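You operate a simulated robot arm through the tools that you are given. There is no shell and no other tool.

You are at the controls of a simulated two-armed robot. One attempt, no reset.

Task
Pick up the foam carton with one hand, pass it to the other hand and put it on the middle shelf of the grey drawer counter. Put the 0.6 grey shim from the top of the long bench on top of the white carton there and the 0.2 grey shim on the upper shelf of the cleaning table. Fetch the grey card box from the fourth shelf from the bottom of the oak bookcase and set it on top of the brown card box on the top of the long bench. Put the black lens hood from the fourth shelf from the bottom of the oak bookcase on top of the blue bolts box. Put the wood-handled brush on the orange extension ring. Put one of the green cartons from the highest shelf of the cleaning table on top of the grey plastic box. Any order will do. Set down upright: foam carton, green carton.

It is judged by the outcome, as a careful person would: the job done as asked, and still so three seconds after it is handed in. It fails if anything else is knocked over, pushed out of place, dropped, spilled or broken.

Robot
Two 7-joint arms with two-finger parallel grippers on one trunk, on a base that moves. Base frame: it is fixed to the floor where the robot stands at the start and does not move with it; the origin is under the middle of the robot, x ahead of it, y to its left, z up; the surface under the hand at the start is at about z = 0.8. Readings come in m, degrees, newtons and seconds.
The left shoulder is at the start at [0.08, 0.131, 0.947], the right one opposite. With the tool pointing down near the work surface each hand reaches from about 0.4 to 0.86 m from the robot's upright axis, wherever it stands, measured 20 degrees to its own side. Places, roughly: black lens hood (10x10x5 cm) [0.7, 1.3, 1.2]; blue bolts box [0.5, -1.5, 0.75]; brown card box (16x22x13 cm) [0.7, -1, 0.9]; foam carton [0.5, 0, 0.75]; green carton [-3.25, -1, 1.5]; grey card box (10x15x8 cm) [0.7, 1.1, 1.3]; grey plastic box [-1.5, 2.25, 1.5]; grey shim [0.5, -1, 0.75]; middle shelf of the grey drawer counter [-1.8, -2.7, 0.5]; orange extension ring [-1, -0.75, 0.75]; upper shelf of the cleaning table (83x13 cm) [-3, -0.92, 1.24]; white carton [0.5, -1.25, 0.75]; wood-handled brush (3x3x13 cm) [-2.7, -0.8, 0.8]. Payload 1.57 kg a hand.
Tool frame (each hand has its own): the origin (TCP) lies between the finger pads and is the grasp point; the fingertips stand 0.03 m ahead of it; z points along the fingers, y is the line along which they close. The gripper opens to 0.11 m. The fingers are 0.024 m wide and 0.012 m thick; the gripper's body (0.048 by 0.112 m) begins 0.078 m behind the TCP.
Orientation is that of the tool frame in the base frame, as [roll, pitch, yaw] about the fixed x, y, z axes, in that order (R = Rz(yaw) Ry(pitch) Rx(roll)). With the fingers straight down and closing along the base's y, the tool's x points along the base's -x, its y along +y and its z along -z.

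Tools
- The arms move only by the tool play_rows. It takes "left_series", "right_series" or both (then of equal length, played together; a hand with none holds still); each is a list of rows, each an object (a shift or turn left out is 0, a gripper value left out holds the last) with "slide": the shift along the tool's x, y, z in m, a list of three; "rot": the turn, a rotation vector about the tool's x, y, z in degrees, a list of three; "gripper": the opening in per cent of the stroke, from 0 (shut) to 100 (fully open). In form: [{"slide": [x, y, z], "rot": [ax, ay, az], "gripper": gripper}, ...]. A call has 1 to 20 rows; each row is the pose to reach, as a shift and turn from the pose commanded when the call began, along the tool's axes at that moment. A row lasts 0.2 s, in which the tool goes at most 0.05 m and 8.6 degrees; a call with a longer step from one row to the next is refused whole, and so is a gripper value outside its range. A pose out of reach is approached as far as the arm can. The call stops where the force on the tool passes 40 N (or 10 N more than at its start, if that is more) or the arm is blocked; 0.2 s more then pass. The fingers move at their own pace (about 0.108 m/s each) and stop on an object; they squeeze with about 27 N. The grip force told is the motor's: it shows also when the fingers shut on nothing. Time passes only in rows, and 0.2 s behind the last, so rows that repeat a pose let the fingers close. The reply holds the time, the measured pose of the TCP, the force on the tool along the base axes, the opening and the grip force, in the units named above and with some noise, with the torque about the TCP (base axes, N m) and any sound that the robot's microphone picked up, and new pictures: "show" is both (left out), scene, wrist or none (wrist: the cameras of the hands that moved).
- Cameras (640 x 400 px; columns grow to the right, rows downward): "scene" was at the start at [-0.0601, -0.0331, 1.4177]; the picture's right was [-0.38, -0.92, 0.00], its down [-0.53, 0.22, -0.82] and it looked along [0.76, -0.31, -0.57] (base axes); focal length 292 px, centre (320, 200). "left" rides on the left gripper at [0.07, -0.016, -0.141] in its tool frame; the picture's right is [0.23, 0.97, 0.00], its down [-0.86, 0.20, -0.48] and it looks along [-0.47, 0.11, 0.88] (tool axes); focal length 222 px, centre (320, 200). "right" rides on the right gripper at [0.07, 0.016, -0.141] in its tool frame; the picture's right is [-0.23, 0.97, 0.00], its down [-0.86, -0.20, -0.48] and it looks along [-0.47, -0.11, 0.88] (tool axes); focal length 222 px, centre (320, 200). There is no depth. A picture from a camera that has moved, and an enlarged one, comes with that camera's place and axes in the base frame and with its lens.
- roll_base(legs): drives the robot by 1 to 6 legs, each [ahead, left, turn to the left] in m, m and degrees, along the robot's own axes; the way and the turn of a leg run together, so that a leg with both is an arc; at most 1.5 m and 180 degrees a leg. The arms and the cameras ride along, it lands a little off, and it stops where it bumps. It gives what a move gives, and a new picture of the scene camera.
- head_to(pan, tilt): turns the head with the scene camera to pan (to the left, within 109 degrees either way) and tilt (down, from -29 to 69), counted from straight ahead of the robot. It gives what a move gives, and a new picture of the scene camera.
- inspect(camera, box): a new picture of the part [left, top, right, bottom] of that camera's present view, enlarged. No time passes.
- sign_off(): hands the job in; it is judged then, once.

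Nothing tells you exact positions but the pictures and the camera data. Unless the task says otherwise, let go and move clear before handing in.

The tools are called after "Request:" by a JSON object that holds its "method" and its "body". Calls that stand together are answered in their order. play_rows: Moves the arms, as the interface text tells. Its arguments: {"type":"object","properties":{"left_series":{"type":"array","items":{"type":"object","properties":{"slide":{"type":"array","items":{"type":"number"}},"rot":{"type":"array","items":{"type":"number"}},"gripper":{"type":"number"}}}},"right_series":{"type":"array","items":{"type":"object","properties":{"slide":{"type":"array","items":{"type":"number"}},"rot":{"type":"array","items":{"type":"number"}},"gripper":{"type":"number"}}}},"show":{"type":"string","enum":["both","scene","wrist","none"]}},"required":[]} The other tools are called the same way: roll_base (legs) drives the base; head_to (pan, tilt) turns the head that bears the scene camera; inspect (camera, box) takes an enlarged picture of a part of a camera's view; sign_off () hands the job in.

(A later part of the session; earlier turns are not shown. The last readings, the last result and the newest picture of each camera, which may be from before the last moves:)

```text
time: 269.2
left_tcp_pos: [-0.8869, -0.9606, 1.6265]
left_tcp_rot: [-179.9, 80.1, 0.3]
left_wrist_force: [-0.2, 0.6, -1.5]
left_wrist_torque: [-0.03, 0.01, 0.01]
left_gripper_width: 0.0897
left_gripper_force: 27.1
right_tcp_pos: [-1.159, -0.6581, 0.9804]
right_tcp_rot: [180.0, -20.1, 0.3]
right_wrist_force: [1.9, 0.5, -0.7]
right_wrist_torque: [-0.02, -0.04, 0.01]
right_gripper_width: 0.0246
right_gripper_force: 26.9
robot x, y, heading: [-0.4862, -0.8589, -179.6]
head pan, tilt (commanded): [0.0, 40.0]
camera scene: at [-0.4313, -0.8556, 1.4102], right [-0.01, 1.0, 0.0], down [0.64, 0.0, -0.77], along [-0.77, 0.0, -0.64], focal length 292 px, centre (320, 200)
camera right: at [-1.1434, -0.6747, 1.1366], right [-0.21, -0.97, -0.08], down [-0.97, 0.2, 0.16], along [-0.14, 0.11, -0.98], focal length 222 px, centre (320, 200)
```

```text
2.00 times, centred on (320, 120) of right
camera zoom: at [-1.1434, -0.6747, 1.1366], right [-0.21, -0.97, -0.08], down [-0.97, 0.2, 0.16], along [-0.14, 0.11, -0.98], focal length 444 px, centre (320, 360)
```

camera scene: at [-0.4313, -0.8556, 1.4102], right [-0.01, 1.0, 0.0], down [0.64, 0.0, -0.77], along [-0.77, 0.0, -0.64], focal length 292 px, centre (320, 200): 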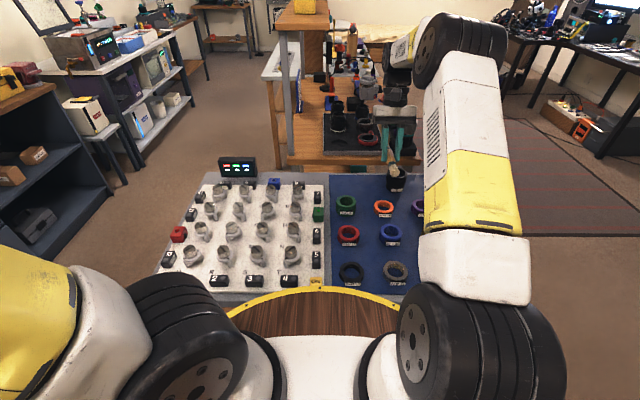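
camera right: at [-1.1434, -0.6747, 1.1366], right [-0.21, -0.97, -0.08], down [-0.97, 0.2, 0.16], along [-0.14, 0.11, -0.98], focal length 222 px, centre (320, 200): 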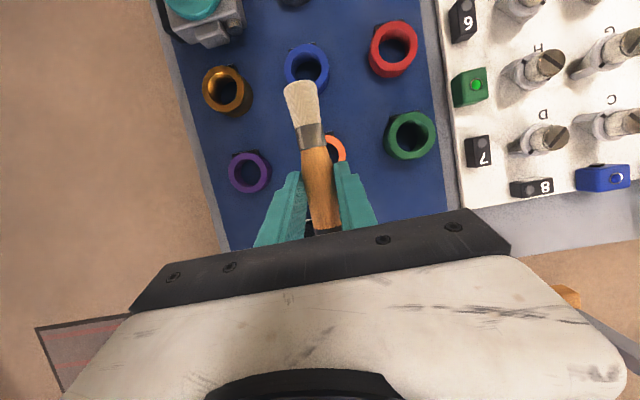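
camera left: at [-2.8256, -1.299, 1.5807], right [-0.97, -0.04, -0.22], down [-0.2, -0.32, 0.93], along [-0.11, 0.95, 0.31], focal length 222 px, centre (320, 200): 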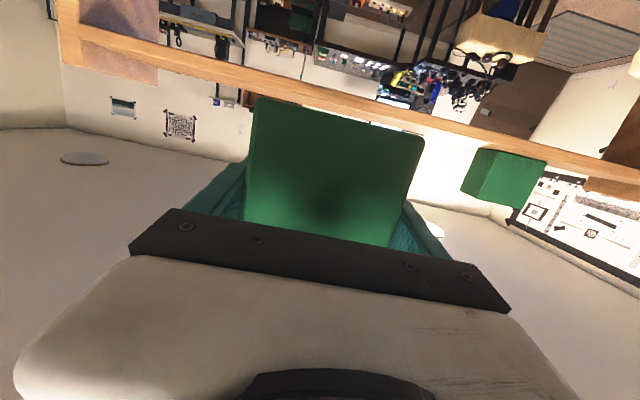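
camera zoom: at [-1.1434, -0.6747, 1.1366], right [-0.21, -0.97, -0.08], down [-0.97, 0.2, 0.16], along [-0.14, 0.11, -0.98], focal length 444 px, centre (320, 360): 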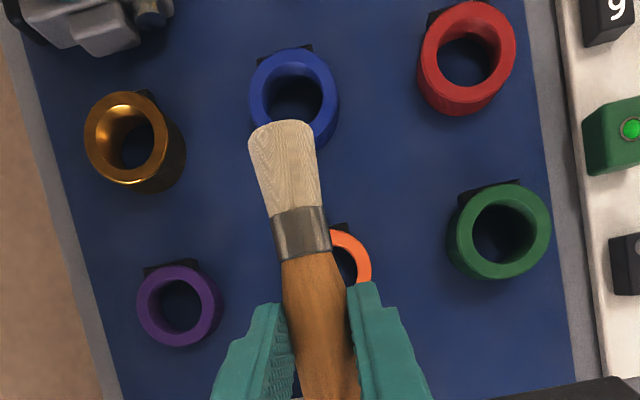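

From above everything lines up: the brush is level and over the ring's centre line. I shift it 12 mm east to balance it and lower close to the ring.

Request:
{"method": "play_rows", "body": {"right_series": [{"slide": [0.0113, 0, 0.0041]}, {"slide": [-0.0012, 0, 0.0382]}, {"slide": [-0.0136, 0, 0.0723]}, {"slide": [-0.026, 0, 0.1064]}, {"slide": [-0.0383, 0, 0.1404]}, {"slide": [-0.0383, 0, 0.1404]}], "show": "wrist"}}

Request:
{"method": "inspect", "body": {"camera": "scene", "box": [340, 150, 440, 225]}}

Request:
{"method": "inspect", "body": {"camera": "right", "box": [160, 20, 480, 220]}}

```text
time: 270.6
left_tcp_pos: [-0.8862, -0.9605, 1.626]
left_tcp_rot: [-179.8, 80.1, 0.3]
left_wrist_force: [-0.1, 0.3, -1.8]
left_wrist_torque: [-0.01, -0.04, 0.01]
left_gripper_width: 0.0894
left_gripper_force: 27.3
right_tcp_pos: [-1.1475, -0.6572, 0.8362]
right_tcp_rot: [180.0, -19.9, 0.1]
right_wrist_force: [2.7, -0.1, 15.9]
right_wrist_torque: [0.02, -0.28, -0.03]
right_gripper_width: 0.0247
right_gripper_force: 26.3
robot x, y, heading: [-0.4809, -0.858, -179.8]
head pan, tilt (commanded): [0.0, 40.0]
camera right: at [-1.1312, -0.6742, 0.993], right [-0.21, -0.97, -0.08], down [-0.97, 0.2, 0.16], along [-0.14, 0.11, -0.98], focal length 222 px, centre (320, 200)
```

right: 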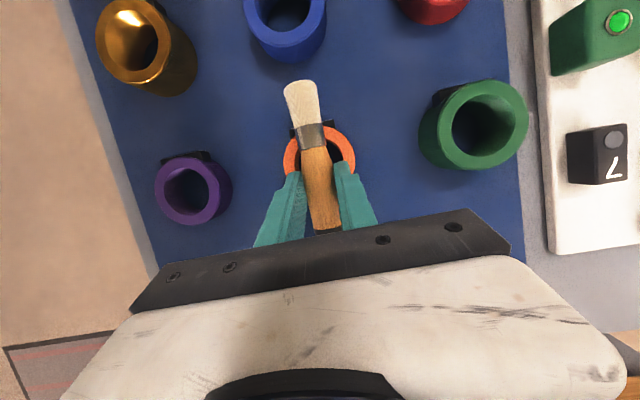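

```text
5.33 times, centred on (390, 188) of scene
camera zoom: at [-0.4305, -0.8558, 1.4101], right [-0.01, 1.0, 0.0], down [0.64, 0.0, -0.77], along [-0.77, 0.0, -0.64], focal length 1558 px, centre (-53, 267)
```

zoom: 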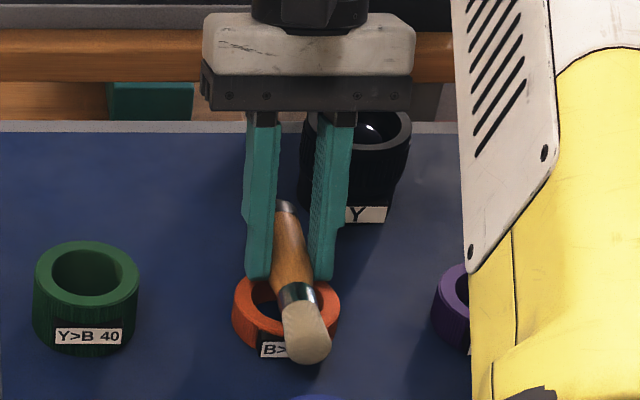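

```text
2.00 times, centred on (320, 120) of right
camera zoom: at [-1.1312, -0.6742, 0.993], right [-0.21, -0.97, -0.08], down [-0.97, 0.2, 0.16], along [-0.14, 0.11, -0.98], focal length 444 px, centre (320, 360)
```

zoom: 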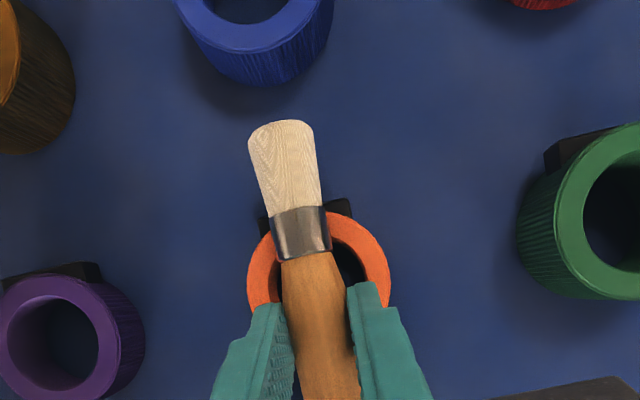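

The brush rests on the ring's rim (16 N). I ease off a millimetre and open a little, keeping the hand still.

Request:
{"method": "play_rows", "body": {"right_series": [{"slide": [0.0003, 0, -0.0009]}, {"slide": [0.0003, 0, -0.0009], "gripper": 30}, {"slide": [0.0003, 0, -0.0009], "gripper": 30}, {"slide": [0.0003, 0, -0.0009], "gripper": 36}, {"slide": [0.0003, 0, -0.0009], "gripper": 40}], "show": "wrist"}}

Request:
{"method": "inspect", "body": {"camera": "scene", "box": [340, 150, 440, 225]}}

Request:
{"method": "inspect", "body": {"camera": "right", "box": [160, 20, 480, 220]}}

```text
time: 271.8
left_tcp_pos: [-0.8873, -0.9613, 1.6255]
left_tcp_rot: [-179.9, 80.0, 0.3]
left_wrist_force: [0.1, -0.1, -0.7]
left_wrist_torque: [0.02, -0.01, 0.01]
left_gripper_width: 0.0899
left_gripper_force: 27.1
right_tcp_pos: [-1.1459, -0.6572, 0.8366]
right_tcp_rot: [180.0, -20.0, 0.2]
right_wrist_force: [0.7, 0.4, -0.3]
right_wrist_torque: [0.01, -0.02, 0.02]
right_gripper_width: 0.0441
right_gripper_force: 0.1
robot x, y, heading: [-0.4894, -0.8564, -179.6]
head pan, tilt (commanded): [0.0, 40.0]
camera right: at [-1.1313, -0.6743, 0.9926], right [-0.21, -0.97, -0.08], down [-0.97, 0.2, 0.16], along [-0.14, 0.11, -0.98], focal length 222 px, centre (320, 200)
```

right: 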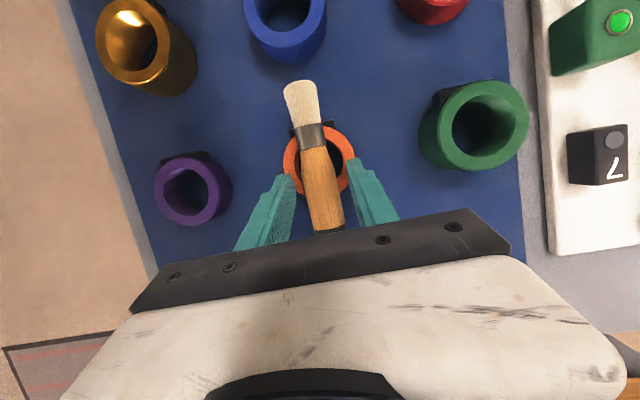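

```text
5.33 times, centred on (390, 188) of scene
camera zoom: at [-0.4312, -0.8556, 1.4102], right [-0.01, 1.0, 0.0], down [0.64, 0.0, -0.77], along [-0.77, 0.0, -0.64], focal length 1558 px, centre (-53, 267)
```

zoom: 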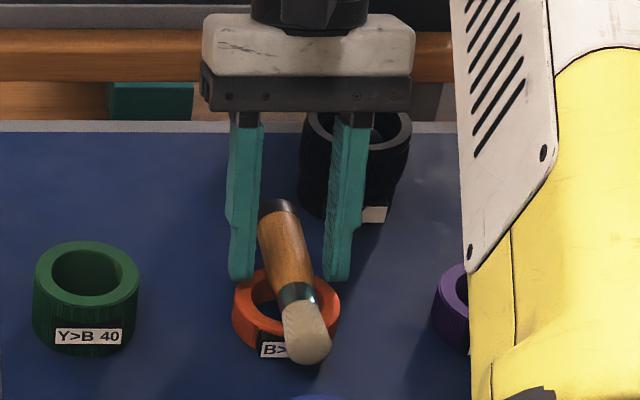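

```text
2.00 times, centred on (320, 120) of right
camera zoom: at [-1.1313, -0.6743, 0.9926], right [-0.21, -0.97, -0.08], down [-0.97, 0.2, 0.16], along [-0.14, 0.11, -0.98], focal length 444 px, centre (320, 360)
```

zoom: 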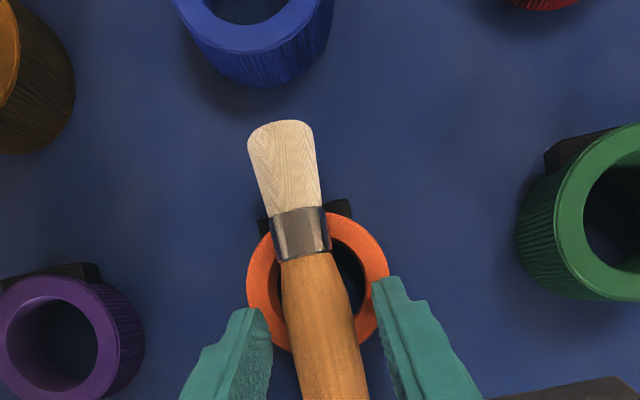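

The brush lies steady across the orange ring. I lift the hand straight up and check again.

Request:
{"method": "play_rows", "body": {"right_series": [{"slide": [0.0034, 0, -0.0094]}, {"slide": [0.0103, 0, -0.0282]}, {"slide": [0.0239, 0, -0.0658]}, {"slide": [0.0393, 0, -0.1081]}, {"slide": [0.0547, 0, -0.1504]}, {"slide": [0.0684, 0, -0.188]}, {"slide": [0.0684, 0, -0.188]}], "show": "both"}}

Request:
{"method": "inspect", "body": {"camera": "right", "box": [160, 20, 480, 220]}}

Request:
{"method": "inspect", "body": {"camera": "scene", "box": [340, 150, 440, 225]}}

```text
time: 273.4
left_tcp_pos: [-0.8861, -0.9592, 1.6261]
left_tcp_rot: [-180.0, 80.0, 0.1]
left_wrist_force: [0.4, 0.1, -0.3]
left_wrist_torque: [0.0, 0.0, -0.04]
left_gripper_width: 0.0896
left_gripper_force: 27.2
right_tcp_pos: [-1.1475, -0.6582, 1.0365]
right_tcp_rot: [180.0, -20.1, 0.2]
right_wrist_force: [0.2, -0.1, 0.2]
right_wrist_torque: [-0.01, -0.02, 0.0]
right_gripper_width: 0.044
right_gripper_force: 0.1
robot x, y, heading: [-0.4834, -0.8581, -179.8]
head pan, tilt (commanded): [0.0, 40.0]
camera scene: at [-0.4312, -0.8556, 1.4102], right [-0.01, 1.0, 0.0], down [0.64, 0.0, -0.77], along [-0.77, 0.0, -0.64], focal length 292 px, centre (320, 200)
camera right: at [-1.1312, -0.6745, 1.193], right [-0.21, -0.97, -0.08], down [-0.97, 0.2, 0.16], along [-0.14, 0.11, -0.98], focal length 222 px, centre (320, 200)
```

scene: 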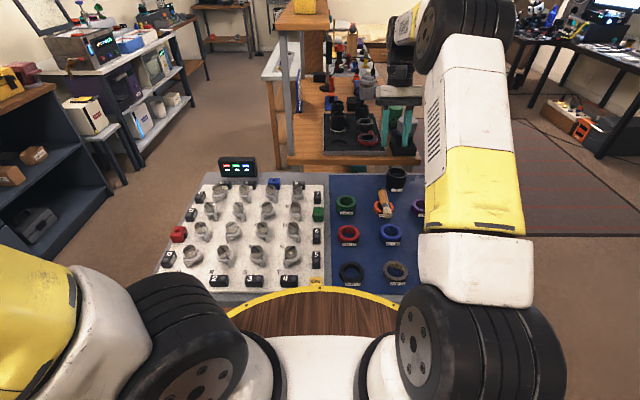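
right: 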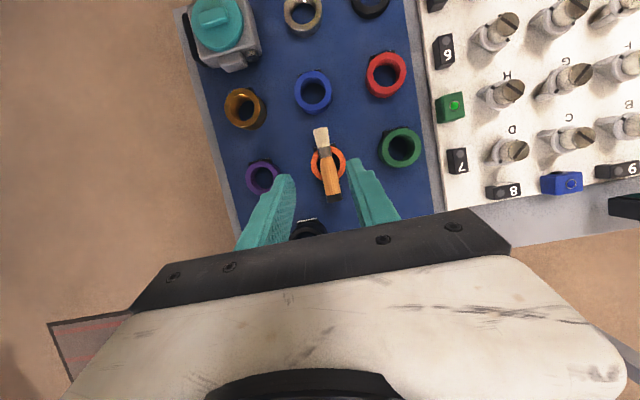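

```text
2.00 times, centred on (320, 120) of right
camera zoom: at [-1.1312, -0.6745, 1.193], right [-0.21, -0.97, -0.08], down [-0.97, 0.2, 0.16], along [-0.14, 0.11, -0.98], focal length 444 px, centre (320, 360)
```

zoom: 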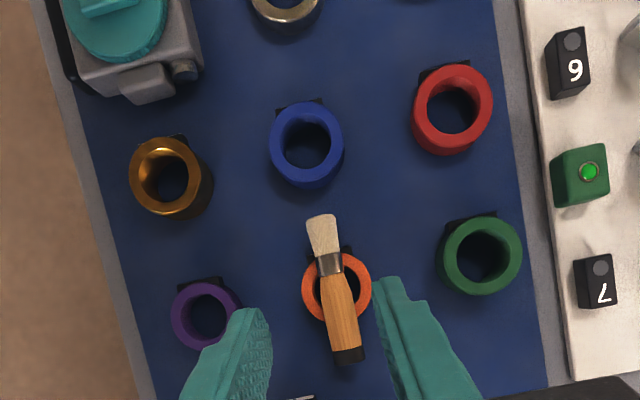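

```text
5.33 times, centred on (390, 188) of scene
camera zoom: at [-0.4312, -0.8556, 1.4102], right [-0.01, 1.0, 0.0], down [0.64, 0.0, -0.77], along [-0.77, 0.0, -0.64], focal length 1558 px, centre (-53, 267)
```

zoom: 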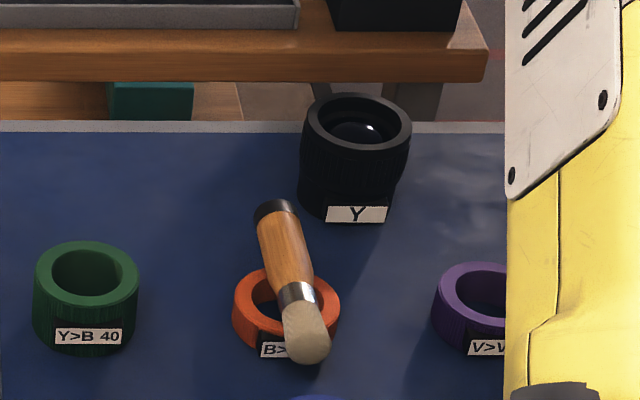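

The brush is balanced on the orange ring. I retract the right hand and head north toward the grey plastic box with the green carton.

Request:
{"method": "play_rows", "body": {"right_series": [{"slide": [0.014, 0, -0.036], "rot": [0, -3, 0]}, {"slide": [0.04, -0.005, -0.07], "rot": [0, -9, 0]}, {"slide": [0.08, -0.02, -0.075], "rot": [0, -15, 0]}, {"slide": [0.125, -0.04, -0.075], "rot": [0, -21, 0]}, {"slide": [0.17, -0.06, -0.072], "rot": [0, -27, 0]}, {"slide": [0.215, -0.08, -0.067], "rot": [0, -33, 0]}, {"slide": [0.25, -0.1, -0.0623], "rot": [0, -40, 0]}, {"slide": [0.2675, -0.1, -0.0623], "rot": [0, -40, 0]}, {"slide": [0.2675, -0.1, -0.0623], "rot": [0, -40, 0]}], "show": "scene"}}

Request:
{"method": "roll_base", "body": {"legs": [[0, -1.4, 0], [0, 0, -90], [0, 0.5, 0]]}}

Request:
{"method": "head_to", "body": {"pan": 10, "tilt": 5}}

```text
time: 275.4
left_tcp_pos: [-0.8884, -0.96, 1.6248]
left_tcp_rot: [-179.9, 80.1, 0.2]
left_wrist_force: [0.4, -0.2, -0.7]
left_wrist_torque: [-0.01, -0.02, -0.01]
left_gripper_width: 0.0896
left_gripper_force: 26.5
right_tcp_pos: [-0.9174, -0.5568, 1.1862]
right_tcp_rot: [-179.9, 20.0, 0.1]
right_wrist_force: [-0.1, -0.8, 0.7]
right_wrist_torque: [0.03, 0.0, -0.01]
right_gripper_width: 0.0438
right_gripper_force: 0.0
robot x, y, heading: [-0.4858, -0.8577, -179.8]
head pan, tilt (commanded): [0.0, 40.0]
camera scene: at [-0.431, -0.8556, 1.4101], right [-0.01, 1.0, 0.0], down [0.64, 0.0, -0.77], along [-0.77, 0.0, -0.64], focal length 292 px, centre (320, 200)
```

scene: 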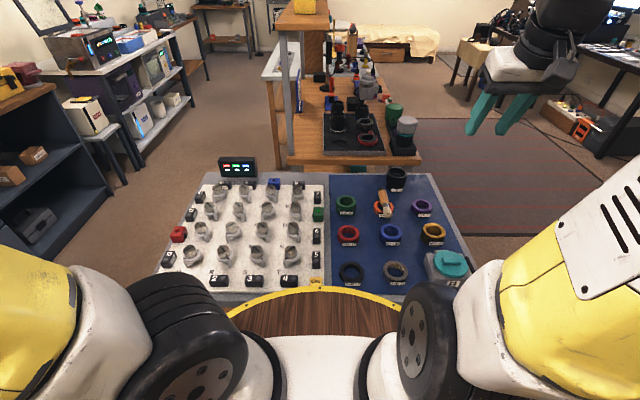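

```text
time: 288.9
left_tcp_pos: [-1.0916, 0.9576, 1.6257]
left_tcp_rot: [-180.0, 80.0, -90.3]
left_wrist_force: [-0.1, -0.7, -1.2]
left_wrist_torque: [0.0, -0.01, 0.02]
left_gripper_width: 0.0896
left_gripper_force: 27.2
right_tcp_pos: [-0.6883, 0.9838, 1.1865]
right_tcp_rot: [180.0, 20.0, -90.6]
right_wrist_force: [0.1, -0.6, -0.5]
right_wrist_torque: [0.03, 0.01, -0.03]
right_gripper_width: 0.044
right_gripper_force: 0.2
robot x, y, heading: [-0.9884, 0.5487, 89.6]
head pan, tilt (commanded): [0.0, 40.0]
camera scene: at [-0.9951, 0.4998, 1.4102], right [1.0, 0.0, 0.0], down [0.0, -0.64, -0.77], along [0.0, 0.77, -0.64], focal length 292 px, centre (320, 200)
```

scene: 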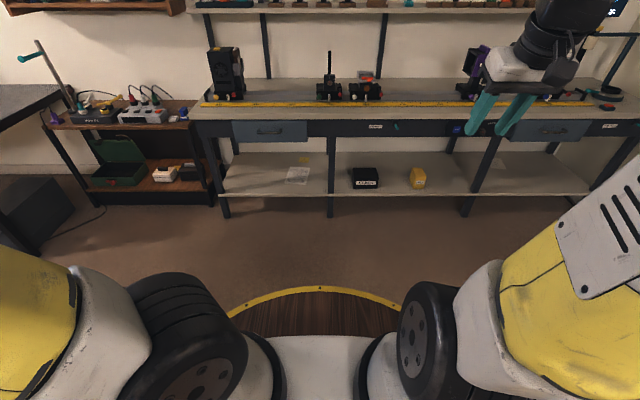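

```text
time: 289.9
left_tcp_pos: [-1.0925, 0.958, 1.6257]
left_tcp_rot: [-179.8, 79.9, -90.4]
left_wrist_force: [-0.2, -0.3, -1.4]
left_wrist_torque: [-0.04, -0.01, -0.01]
left_gripper_width: 0.0896
left_gripper_force: 27.0
right_tcp_pos: [-0.6884, 0.9823, 1.1855]
right_tcp_rot: [-180.0, 20.0, -90.5]
right_wrist_force: [0.1, -0.2, -0.5]
right_wrist_torque: [-0.01, 0.0, 0.02]
right_gripper_width: 0.0444
right_gripper_force: 0.1
robot x, y, heading: [-0.9937, 0.5523, 89.9]
head pan, tilt (commanded): [10.0, 5.0]
camera scene: at [-1.0111, 0.5053, 1.4658], right [0.99, 0.17, 0.0], down [0.01, -0.09, -1.0], along [-0.17, 0.98, -0.09], focal length 292 px, centre (320, 200)
```

scene: 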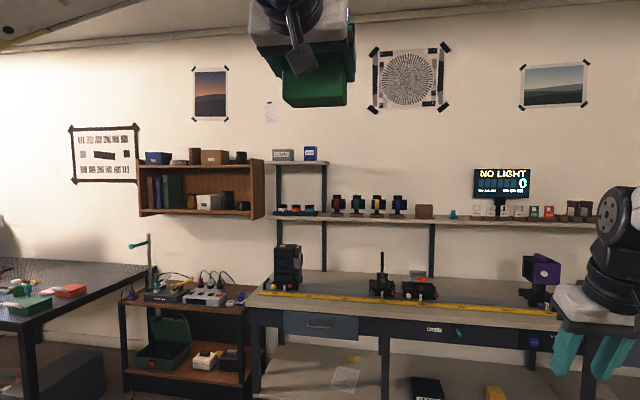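

Request:
{"method": "inspect", "body": {"camera": "scene", "box": [230, 120, 390, 230]}}

```text
3.64 times, centred on (310, 175) of scene
camera zoom: at [-1.0111, 0.5053, 1.4658], right [0.99, 0.17, 0.0], down [0.01, -0.09, -1.0], along [-0.17, 0.98, -0.09], focal length 1062 px, centre (356, 291)
```

zoom: 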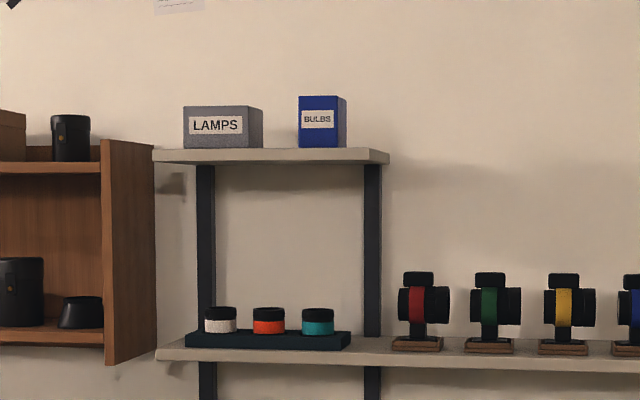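

The grey box labelled LAMPS sits on a small shelf (top z ≈ 1.545) at about [-1.54, 2.24], its top near z ≈ 1.615. Before driving in, I test in free space whether the left arm can reach that high.

Request:
{"method": "play_rows", "body": {"left_series": [{"slide": [-0.0223, 0, 0.0397]}, {"slide": [-0.0445, 0, 0.0795]}, {"slide": [-0.0668, 0, 0.1192]}, {"slide": [-0.089, 0, 0.159]}, {"slide": [-0.1113, 0, 0.1987]}, {"slide": [-0.1113, 0, 0.1987]}], "show": "none"}}

```text
time: 291.3
left_tcp_pos: [-1.0903, 1.1733, 1.6989]
left_tcp_rot: [179.8, 80.0, -90.6]
left_wrist_force: [0.0, 0.4, -1.2]
left_wrist_torque: [0.01, 0.0, 0.01]
left_gripper_width: 0.0895
left_gripper_force: 27.1
right_tcp_pos: [-0.6884, 0.984, 1.1865]
right_tcp_rot: [-179.9, 19.9, -90.5]
right_wrist_force: [-0.2, -0.1, -0.3]
right_wrist_torque: [-0.03, 0.0, -0.02]
right_gripper_width: 0.044
right_gripper_force: 0.0
robot x, y, heading: [-0.9927, 0.551, 89.5]
head pan, tilt (commanded): [10.0, 5.0]
```

Request:
{"method": "play_rows", "body": {"left_series": [{"slide": [-0.006, 0, 0.034]}, {"slide": [-0.0122, 0, 0.069]}, {"slide": [-0.0122, 0, 0.069]}], "show": "none"}}

```text
time: 292.1
left_tcp_pos: [-1.0906, 1.2431, 1.6934]
left_tcp_rot: [-179.8, 79.8, -90.4]
left_wrist_force: [-0.3, 0.2, -1.4]
left_wrist_torque: [0.01, -0.02, -0.01]
left_gripper_width: 0.0897
left_gripper_force: 27.2
left hand out of reach, approached as far as the arm can: row 2, 3
right_tcp_pos: [-0.6883, 0.984, 1.1853]
right_tcp_rot: [-179.9, 19.9, -90.5]
right_wrist_force: [0.1, 0.3, -1.0]
right_wrist_torque: [-0.02, 0.01, 0.01]
right_gripper_width: 0.0441
right_gripper_force: 0.1
robot x, y, heading: [-0.9977, 0.5526, 89.9]
head pan, tilt (commanded): [10.0, 5.0]
```

The arm reaches z ≈ 1.69 at 0.68 m ahead — just enough. I tuck the right hand back and drive nearer to measure the bench edge and shelf.

Request:
{"method": "play_rows", "body": {"left_series": [{"slide": [0.0035, 0, -0.04]}, {"slide": [0.007, 0, -0.08]}, {"slide": [0.0105, 0, -0.12]}, {"slide": [0.014, 0, -0.16]}, {"slide": [0.0175, 0, -0.2]}, {"slide": [0.0175, 0, -0.2]}], "right_series": [{"slide": [0.0244, -0.034, -0.0089]}, {"slide": [0.0489, -0.068, -0.0178]}, {"slide": [0.0733, -0.102, -0.0267]}, {"slide": [0.0978, -0.136, -0.0356]}, {"slide": [0.1222, -0.17, -0.0445]}, {"slide": [0.1222, -0.17, -0.0445]}], "show": "none"}}

Request:
{"method": "roll_base", "body": {"legs": [[0.6, 0.44, 0]]}}

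Request:
{"method": "head_to", "body": {"pan": 5, "tilt": 45}}

Request:
{"method": "head_to", "body": {"pan": 5, "tilt": 5}}

```text
time: 293.5
left_tcp_pos: [-1.0925, 1.0404, 1.712]
left_tcp_rot: [-179.9, 79.9, -90.4]
left_wrist_force: [-0.8, -0.9, -0.8]
left_wrist_torque: [0.0, -0.01, 0.02]
left_gripper_width: 0.0896
left_gripper_force: 26.9
right_tcp_pos: [-0.5181, 0.8523, 1.187]
right_tcp_rot: [180.0, 20.0, -90.5]
right_wrist_force: [-0.6, -0.3, -0.3]
right_wrist_torque: [0.0, -0.01, 0.0]
right_gripper_width: 0.0438
right_gripper_force: 0.0
robot x, y, heading: [-0.994, 0.5566, 89.7]
head pan, tilt (commanded): [10.0, 5.0]
```

```text
time: 297.5
left_tcp_pos: [-1.5361, 1.6374, 1.7131]
left_tcp_rot: [-179.8, 80.0, -90.3]
left_wrist_force: [0.4, -0.6, -1.0]
left_wrist_torque: [-0.01, 0.0, -0.01]
left_gripper_width: 0.0896
left_gripper_force: 27.6
right_tcp_pos: [-0.9627, 1.4511, 1.1868]
right_tcp_rot: [-180.0, 20.0, -90.2]
right_wrist_force: [-0.6, 0.0, 0.2]
right_wrist_torque: [0.03, 0.01, -0.01]
right_gripper_width: 0.0437
right_gripper_force: 0.1
robot x, y, heading: [-1.4329, 1.1488, 90.1]
head pan, tilt (commanded): [10.0, 5.0]
camera scene: at [-1.4521, 1.102, 1.4659], right [0.98, 0.17, 0.0], down [0.02, -0.09, -1.0], along [-0.17, 0.98, -0.09], focal length 292 px, centre (320, 200)
```

scene: 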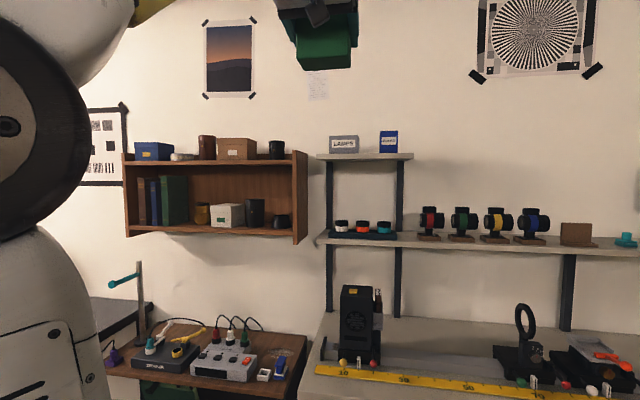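

```text
time: 298.6
left_tcp_pos: [-1.5356, 1.6371, 1.7131]
left_tcp_rot: [-179.8, 80.0, -90.1]
left_wrist_force: [0.9, -0.4, -1.1]
left_wrist_torque: [0.01, 0.0, 0.02]
left_gripper_width: 0.0899
left_gripper_force: 27.0
right_tcp_pos: [-0.9624, 1.4507, 1.1874]
right_tcp_rot: [179.9, 20.0, -90.2]
right_wrist_force: [-0.7, 0.2, 0.9]
right_wrist_torque: [-0.01, 0.0, -0.01]
right_gripper_width: 0.0441
right_gripper_force: 0.1
robot x, y, heading: [-1.4376, 1.1499, 90.2]
head pan, tilt (commanded): [5.0, 45.0]
camera scene: at [-1.4433, 1.0927, 1.403], right [1.0, 0.09, 0.0], down [0.06, -0.7, -0.71], along [-0.06, 0.7, -0.71], focal length 292 px, centre (320, 200)
```

scene: 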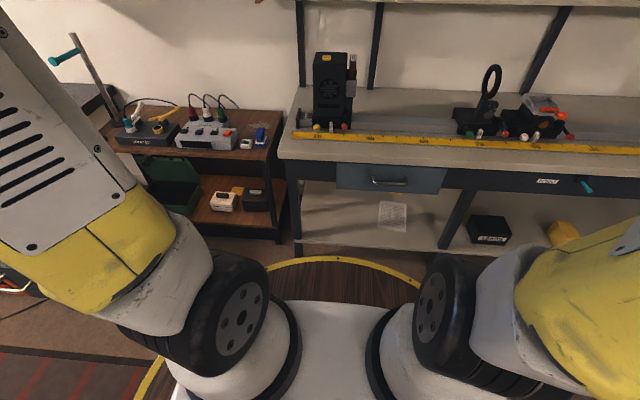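

```text
time: 299.6
left_tcp_pos: [-1.5365, 1.6382, 1.7122]
left_tcp_rot: [-179.8, 79.9, -90.1]
left_wrist_force: [0.0, 0.2, -0.6]
left_wrist_torque: [0.01, 0.0, 0.04]
left_gripper_width: 0.0896
left_gripper_force: 27.1
right_tcp_pos: [-0.9624, 1.4529, 1.1877]
right_tcp_rot: [180.0, 20.0, -90.1]
right_wrist_force: [0.1, -0.6, 0.7]
right_wrist_torque: [0.01, -0.01, 0.02]
right_gripper_width: 0.0441
right_gripper_force: 0.1
robot x, y, heading: [-1.4361, 1.1492, 90.1]
head pan, tilt (commanded): [5.0, 5.0]
camera scene: at [-1.4443, 1.1031, 1.4658], right [1.0, 0.09, 0.0], down [0.01, -0.09, -1.0], along [-0.09, 0.99, -0.09], focal length 292 px, centre (320, 200)
```

scene: 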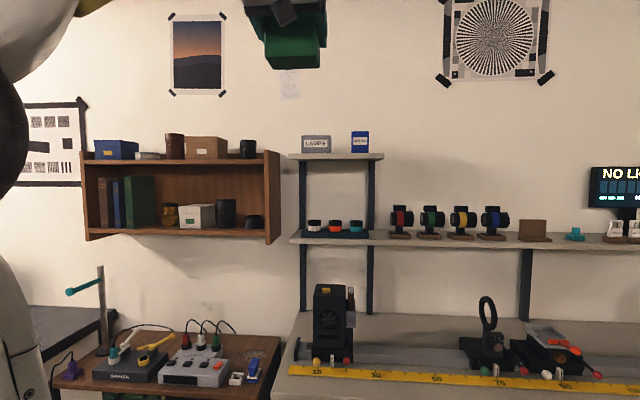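

Request:
{"method": "inspect", "body": {"camera": "scene", "box": [270, 110, 400, 210]}}

Request:
{"method": "inspect", "body": {"camera": "left", "box": [180, 60, 460, 235]}}

```text
4.00 times, centred on (335, 160) of scene
camera zoom: at [-1.4443, 1.1031, 1.4658], right [1.0, 0.09, 0.0], down [0.01, -0.09, -1.0], along [-0.09, 0.99, -0.09], focal length 1168 px, centre (260, 360)
```

zoom: 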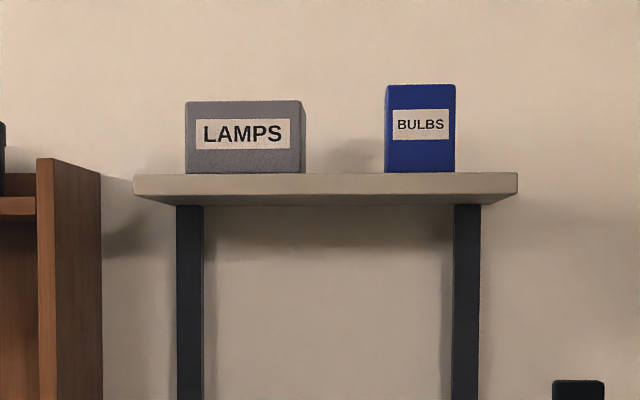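

```text
2.29 times, centred on (320, 148) of left
camera zoom: at [-1.5199, 1.4869, 1.6681], right [-0.97, -0.04, -0.22], down [-0.2, -0.32, 0.93], along [-0.11, 0.95, 0.31], focal length 508 px, centre (320, 320)
```

zoom: 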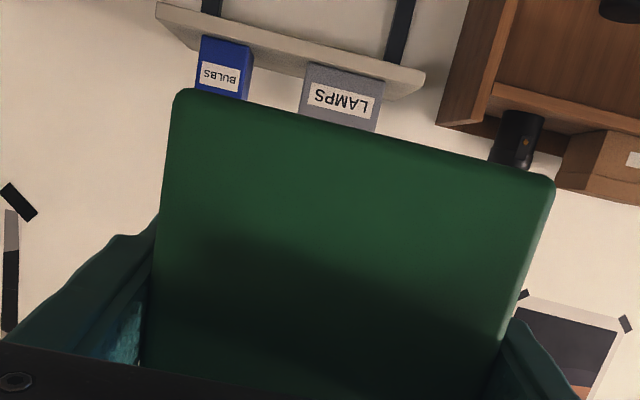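

Bench front is at y ≈ 1.90; the LAMPS box is centred near x = -1.567. I roll closer (with the carton held above that height) and use the wrist camera to refine depth.

Request:
{"method": "roll_base", "body": {"legs": [[0.35, 0.03, 0]]}}

Request:
{"method": "inspect", "body": {"camera": "left", "box": [120, 0, 520, 200]}}

Request:
{"method": "inspect", "body": {"camera": "scene", "box": [240, 20, 400, 200]}}

```text
time: 301.9
left_tcp_pos: [-1.5677, 1.9837, 1.7133]
left_tcp_rot: [-179.9, 80.0, -90.0]
left_wrist_force: [1.1, 0.3, -0.9]
left_wrist_torque: [-0.01, 0.03, 0.03]
left_gripper_width: 0.0895
left_gripper_force: 27.4
right_tcp_pos: [-0.9934, 1.8005, 1.1876]
right_tcp_rot: [180.0, 19.9, -90.1]
right_wrist_force: [0.0, -0.8, 0.2]
right_wrist_torque: [0.01, 0.02, 0.03]
right_gripper_width: 0.0438
right_gripper_force: 0.1
robot x, y, heading: [-1.4611, 1.4989, 90.4]
head pan, tilt (commanded): [5.0, 5.0]
camera scene: at [-1.4745, 1.4505, 1.4659], right [1.0, 0.09, 0.0], down [0.01, -0.09, -1.0], along [-0.09, 0.99, -0.09], focal length 292 px, centre (320, 200)
```

scene: 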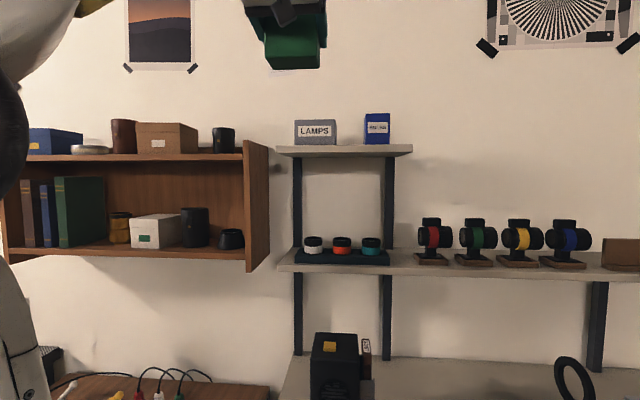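

```text
1.60 times, centred on (320, 100) of left
camera zoom: at [-1.5513, 1.8341, 1.6682], right [-0.97, -0.04, -0.22], down [-0.2, -0.32, 0.93], along [-0.11, 0.95, 0.31], focal length 355 px, centre (320, 360)
```

zoom: 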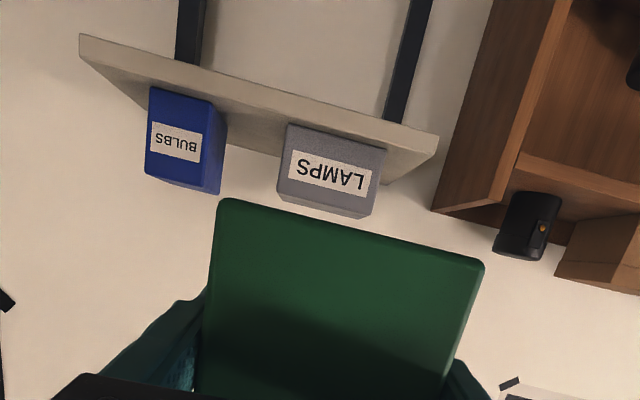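

```text
2.22 times, centred on (320, 110) of scene
camera zoom: at [-1.4745, 1.4505, 1.4659], right [1.0, 0.09, 0.0], down [0.01, -0.09, -1.0], along [-0.09, 0.99, -0.09], focal length 649 px, centre (320, 400)
```

zoom: 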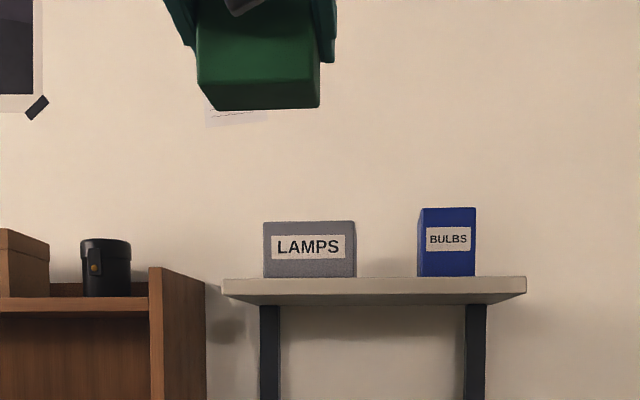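

Request:
{"method": "inspect", "body": {"camera": "left", "box": [270, 50, 400, 145]}}

Request:
{"method": "inspect", "body": {"camera": "scene", "box": [270, 100, 410, 170]}}

```text
4.21 times, centred on (335, 98) of left
camera zoom: at [-1.5513, 1.8341, 1.6682], right [-0.97, -0.04, -0.22], down [-0.2, -0.32, 0.93], along [-0.11, 0.95, 0.31], focal length 935 px, centre (257, 632)
```

zoom: 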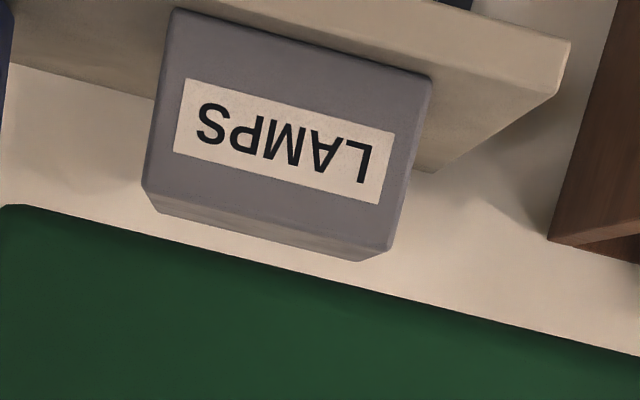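

```text
4.57 times, centred on (340, 135) of scene
camera zoom: at [-1.4745, 1.4505, 1.4659], right [1.0, 0.09, 0.0], down [0.01, -0.09, -1.0], along [-0.09, 0.99, -0.09], focal length 1335 px, centre (229, 497)
```

zoom: 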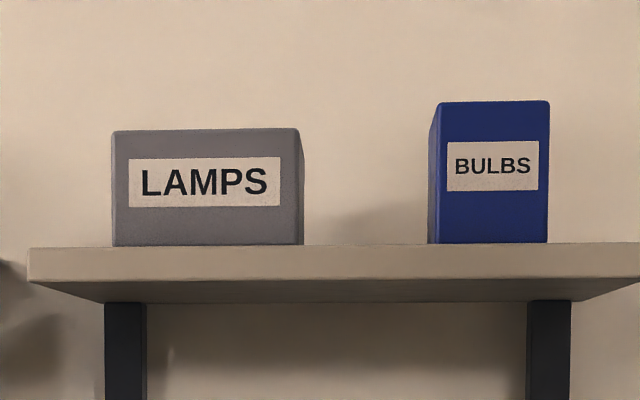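

The LAMPS box: x -1.62 to -1.51, y 2.276 to 2.375, top z ≈ 1.624. I roll in the last bit, keeping the carton clear above.

Request:
{"method": "roll_base", "body": {"legs": [[0.13, 0, 0]]}}

Request:
{"method": "inspect", "body": {"camera": "left", "box": [220, 0, 460, 150]}}

```text
time: 303.2
left_tcp_pos: [-1.5686, 2.1143, 1.7133]
left_tcp_rot: [180.0, 80.1, -90.1]
left_wrist_force: [0.8, -0.3, -1.7]
left_wrist_torque: [-0.01, -0.01, 0.01]
left_gripper_width: 0.0898
left_gripper_force: 26.8
right_tcp_pos: [-0.9953, 1.9306, 1.1872]
right_tcp_rot: [179.9, 20.0, -90.1]
right_wrist_force: [0.4, -1.1, 0.1]
right_wrist_torque: [0.02, 0.02, 0.02]
right_gripper_width: 0.0438
right_gripper_force: 0.0
robot x, y, heading: [-1.4631, 1.6285, 90.1]
head pan, tilt (commanded): [5.0, 5.0]
camera scene: at [-1.4749, 1.5807, 1.4659], right [1.0, 0.09, 0.0], down [0.01, -0.09, -1.0], along [-0.09, 0.99, -0.09], focal length 292 px, centre (320, 200)
```

scene: 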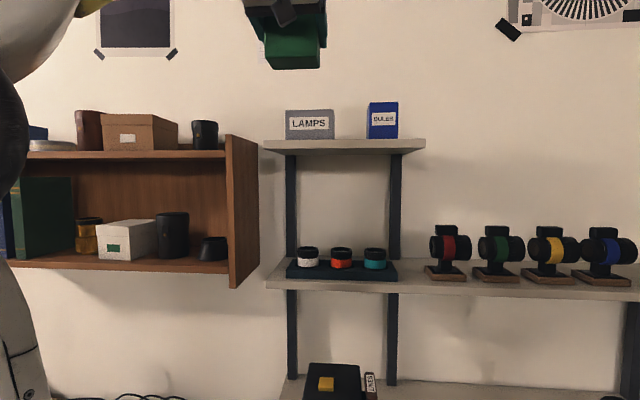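

```text
2.67 times, centred on (340, 75) of left
camera zoom: at [-1.5515, 1.9643, 1.6682], right [-0.97, -0.04, -0.22], down [-0.2, -0.32, 0.93], along [-0.11, 0.95, 0.31], focal length 592 px, centre (267, 533)
```

zoom: 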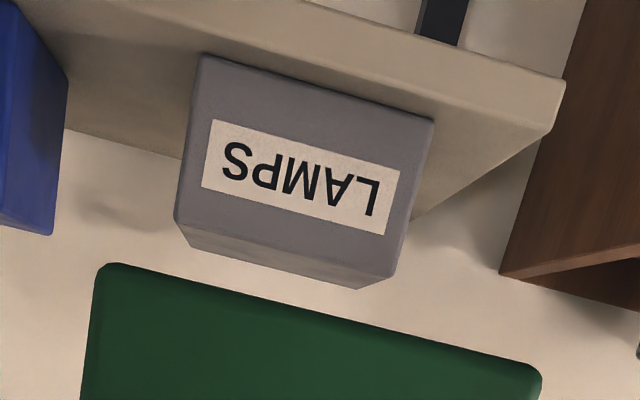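

The box sits slightly deeper than thought (front y ≈ 2.305, top ≈ 1.622). I creep 4 cm closer and extend the arm over it.

Request:
{"method": "roll_base", "body": {"legs": [[0.04, 0, 0]]}}

Request:
{"method": "play_rows", "body": {"left_series": [{"slide": [-0.0045, 0, 0.0425]}, {"slide": [-0.008, -0.001, 0.085]}, {"slide": [-0.0115, -0.002, 0.1275]}, {"slide": [-0.013, -0.003, 0.16]}, {"slide": [-0.013, -0.003, 0.16]}], "show": "both"}}

Request:
{"method": "inspect", "body": {"camera": "left", "box": [180, 0, 460, 175]}}

Request:
{"method": "inspect", "body": {"camera": "scene", "box": [220, 0, 420, 160]}}

```text
time: 304.1
left_tcp_pos: [-1.5815, 2.1455, 1.712]
left_tcp_rot: [179.8, 79.8, -89.2]
left_wrist_force: [-0.1, 2.6, -1.6]
left_wrist_torque: [0.02, 0.0, 0.01]
left_gripper_width: 0.0897
left_gripper_force: 27.6
right_tcp_pos: [-1.0044, 1.9706, 1.1862]
right_tcp_rot: [180.0, 20.0, -89.1]
right_wrist_force: [-0.5, 2.6, -0.4]
right_wrist_torque: [-0.12, -0.04, -0.02]
right_gripper_width: 0.0442
right_gripper_force: 0.1
robot x, y, heading: [-1.4721, 1.6631, 90.8]
head pan, tilt (commanded): [5.0, 5.0]
camera scene: at [-1.4806, 1.6105, 1.4661], right [0.99, 0.11, 0.0], down [0.01, -0.09, -1.0], along [-0.11, 0.99, -0.09], focal length 292 px, centre (320, 200)
```

scene: 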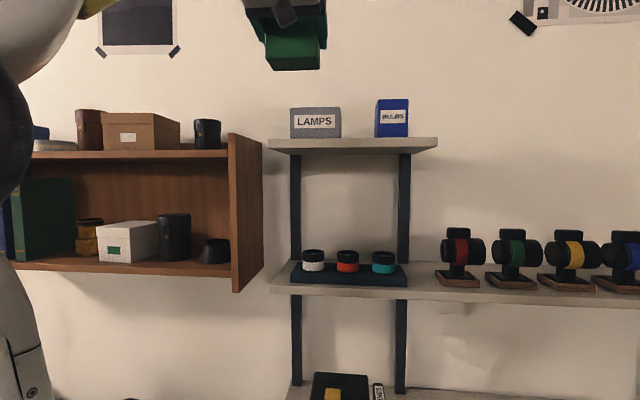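

```text
time: 305.2
left_tcp_pos: [-1.5826, 2.3043, 1.6972]
left_tcp_rot: [179.9, 79.8, -89.3]
left_wrist_force: [0.0, -0.5, -0.6]
left_wrist_torque: [0.0, -0.01, 0.04]
left_gripper_width: 0.0897
left_gripper_force: 27.2
right_tcp_pos: [-1.0059, 1.9703, 1.186]
right_tcp_rot: [-179.9, 19.9, -89.2]
right_wrist_force: [-0.5, 0.3, 0.6]
right_wrist_torque: [0.01, 0.01, 0.01]
right_gripper_width: 0.0441
right_gripper_force: 0.1
robot x, y, heading: [-1.4726, 1.6574, 91.1]
head pan, tilt (commanded): [5.0, 5.0]
camera scene: at [-1.4808, 1.6103, 1.4659], right [0.99, 0.11, 0.0], down [0.01, -0.09, -1.0], along [-0.11, 0.99, -0.09], focal length 292 px, centre (320, 200)
camera left: at [-1.563, 2.1541, 1.6521], right [-0.97, -0.06, -0.22], down [-0.19, -0.32, 0.93], along [-0.12, 0.94, 0.3], focal length 222 px, centre (320, 200)
```

scene: 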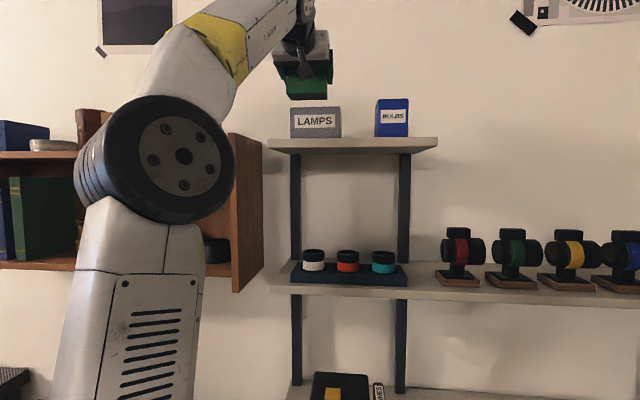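
left: 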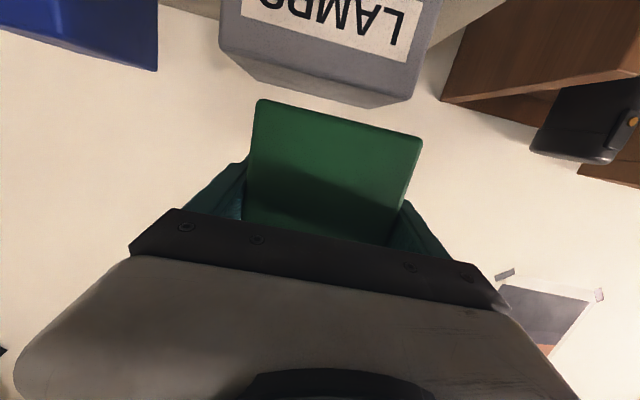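

```text
2.29 times, centred on (320, 88) of left
camera zoom: at [-1.563, 2.1541, 1.6521], right [-0.97, -0.06, -0.22], down [-0.19, -0.32, 0.93], along [-0.12, 0.94, 0.3], focal length 508 px, centre (320, 457)
```

zoom: 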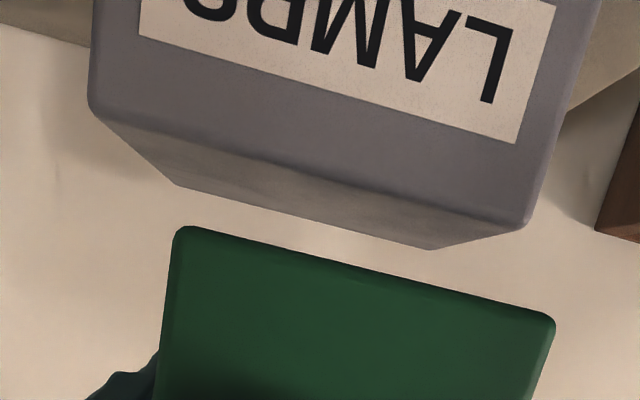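

```text
2.50 times, centred on (320, 80) of scene
camera zoom: at [-1.4808, 1.6103, 1.4659], right [0.99, 0.11, 0.0], down [0.01, -0.09, -1.0], along [-0.11, 0.99, -0.09], focal length 730 px, centre (320, 500)
```

zoom: 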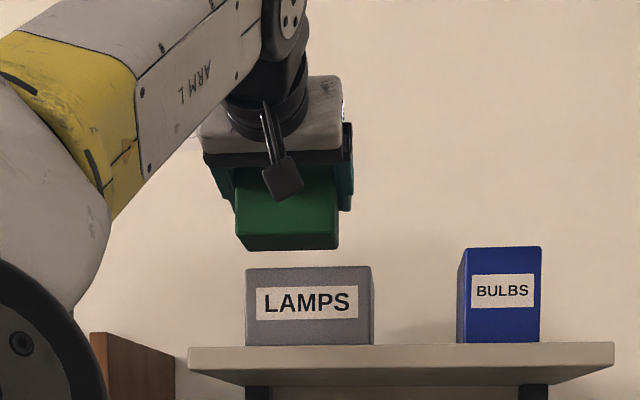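

My base touched the bench edge, so that is the limit; the box is at y 2.312–2.40, top 1.621. The carton needs ~3.5 cm more forward and 1.7 cm to the right.

Request:
{"method": "play_rows", "body": {"left_series": [{"slide": [0, -0.009, 0]}, {"slide": [-0.0032, -0.0175, 0.0177]}, {"slide": [-0.0064, -0.0175, 0.0354]}, {"slide": [-0.0064, -0.0175, 0.0354]}], "show": "wrist"}}

Request:
{"method": "inspect", "body": {"camera": "scene", "box": [220, 0, 420, 160]}}

```text
time: 306.2
left_tcp_pos: [-1.5658, 2.3422, 1.695]
left_tcp_rot: [179.6, 79.8, -89.4]
left_wrist_force: [0.6, -0.3, -1.1]
left_wrist_torque: [-0.02, 0.02, -0.01]
left_gripper_width: 0.0895
left_gripper_force: 27.0
right_tcp_pos: [-1.0061, 1.9708, 1.1856]
right_tcp_rot: [-180.0, 19.9, -89.1]
right_wrist_force: [0.0, 0.3, 0.3]
right_wrist_torque: [-0.01, 0.02, 0.02]
right_gripper_width: 0.044
right_gripper_force: 0.0
robot x, y, heading: [-1.4728, 1.6584, 90.8]
head pan, tilt (commanded): [5.0, 5.0]
camera left: at [-1.5458, 2.1912, 1.6511], right [-0.97, -0.06, -0.22], down [-0.19, -0.32, 0.93], along [-0.12, 0.94, 0.3], focal length 222 px, centre (320, 200)
```

left: 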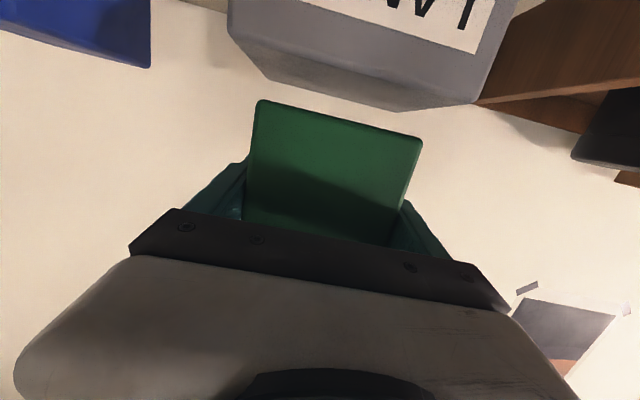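

```text
2.50 times, centred on (320, 80) of scene
camera zoom: at [-1.4804, 1.6103, 1.4659], right [0.99, 0.11, 0.0], down [0.01, -0.09, -1.0], along [-0.11, 0.99, -0.09], focal length 730 px, centre (320, 500)
```

zoom: 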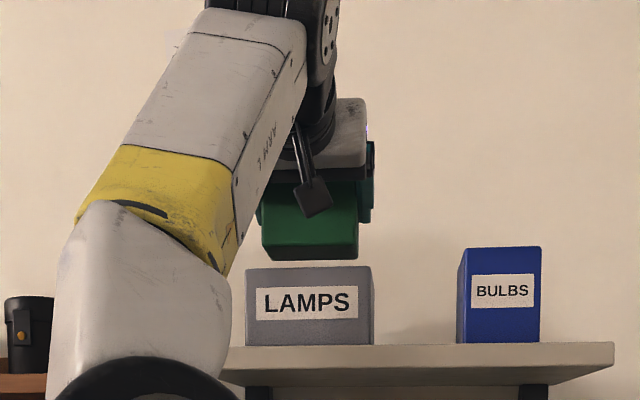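

The carton hangs right above the LAMPS box, centred. I lower it step by step.

Request:
{"method": "play_rows", "body": {"left_series": [{"slide": [0.0049, 0, 0.0009]}, {"slide": [0.0098, 0, 0.0018]}, {"slide": [0.0138, 0, 0.0025]}, {"slide": [0.0138, 0, 0.0025]}], "show": "wrist"}}

Request:
{"method": "inspect", "body": {"camera": "scene", "box": [260, 60, 400, 160]}}

```text
time: 307.2
left_tcp_pos: [-1.5656, 2.3408, 1.6829]
left_tcp_rot: [-180.0, 80.0, -89.2]
left_wrist_force: [0.9, -0.9, -1.1]
left_wrist_torque: [0.02, -0.02, 0.0]
left_gripper_width: 0.0898
left_gripper_force: 27.4
right_tcp_pos: [-1.0066, 1.97, 1.1865]
right_tcp_rot: [-180.0, 19.9, -89.1]
right_wrist_force: [-0.4, 0.7, 0.7]
right_wrist_torque: [-0.01, -0.01, 0.03]
right_gripper_width: 0.0436
right_gripper_force: 0.1
robot x, y, heading: [-1.4715, 1.6583, 91.2]
head pan, tilt (commanded): [5.0, 5.0]
camera left: at [-1.546, 2.1904, 1.6381], right [-0.97, -0.05, -0.22], down [-0.19, -0.32, 0.93], along [-0.12, 0.94, 0.3], focal length 222 px, centre (320, 200)
```

left: 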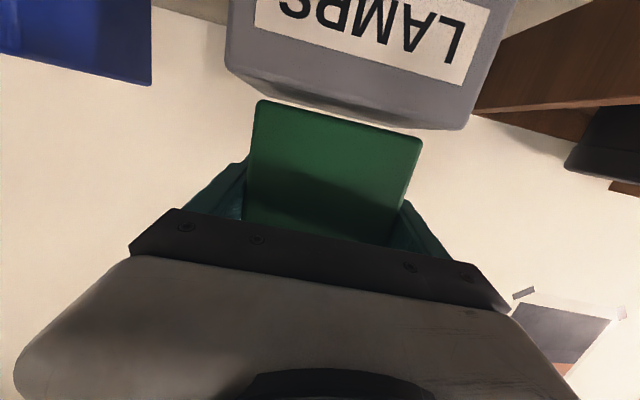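

```text
4.00 times, centred on (330, 110) of scene
camera zoom: at [-1.4808, 1.61, 1.4659], right [0.99, 0.11, 0.0], down [0.01, -0.09, -1.0], along [-0.11, 0.99, -0.09], focal length 1168 px, centre (280, 560)
```

zoom: 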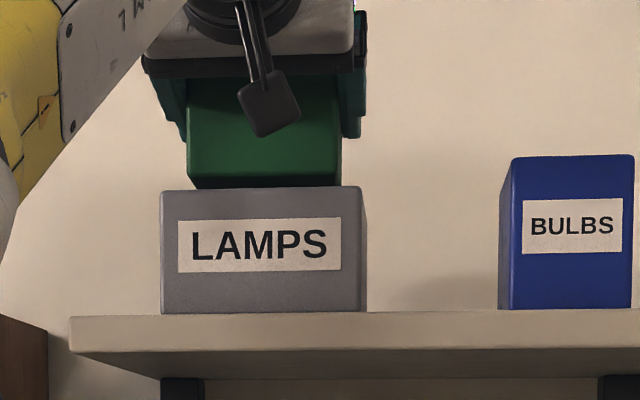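

Request:
{"method": "play_rows", "body": {"left_series": [{"slide": [0.002, 0, 0.0004]}, {"slide": [0.0039, 0, 0.0007]}, {"slide": [0.0059, 0, 0.0011]}, {"slide": [0.0059, 0, 0.0011]}], "show": "none"}}

```text
time: 308.2
left_tcp_pos: [-1.565, 2.3413, 1.6774]
left_tcp_rot: [-179.9, 79.8, -89.1]
left_wrist_force: [0.2, -0.9, -1.0]
left_wrist_torque: [-0.01, -0.02, -0.01]
left_gripper_width: 0.0898
left_gripper_force: 27.0
right_tcp_pos: [-1.0064, 1.9697, 1.1862]
right_tcp_rot: [180.0, 19.9, -89.1]
right_wrist_force: [0.1, 0.3, 0.3]
right_wrist_torque: [-0.05, -0.02, 0.0]
right_gripper_width: 0.044
right_gripper_force: 0.1
robot x, y, heading: [-1.4745, 1.6581, 91.1]
head pan, tilt (commanded): [5.0, 5.0]
```

Request:
{"method": "play_rows", "body": {"left_series": [{"slide": [0.002, 0, 0.0004]}, {"slide": [0.0039, 0, 0.0007]}, {"slide": [0.0039, 0, 0.0007]}], "show": "none"}}

```text
time: 309.1
left_tcp_pos: [-1.5661, 2.3405, 1.6761]
left_tcp_rot: [-179.8, 80.2, -88.9]
left_wrist_force: [1.6, 6.9, 22.5]
left_wrist_torque: [0.11, 0.02, 0.15]
left_gripper_width: 0.0899
left_gripper_force: 27.3
right_tcp_pos: [-1.0062, 1.9692, 1.1873]
right_tcp_rot: [-180.0, 19.9, -89.1]
right_wrist_force: [0.1, 0.4, -0.2]
right_wrist_torque: [-0.01, 0.02, -0.04]
right_gripper_width: 0.0439
right_gripper_force: 0.0
robot x, y, heading: [-1.4716, 1.657, 91.1]
head pan, tilt (commanded): [5.0, 5.0]
```

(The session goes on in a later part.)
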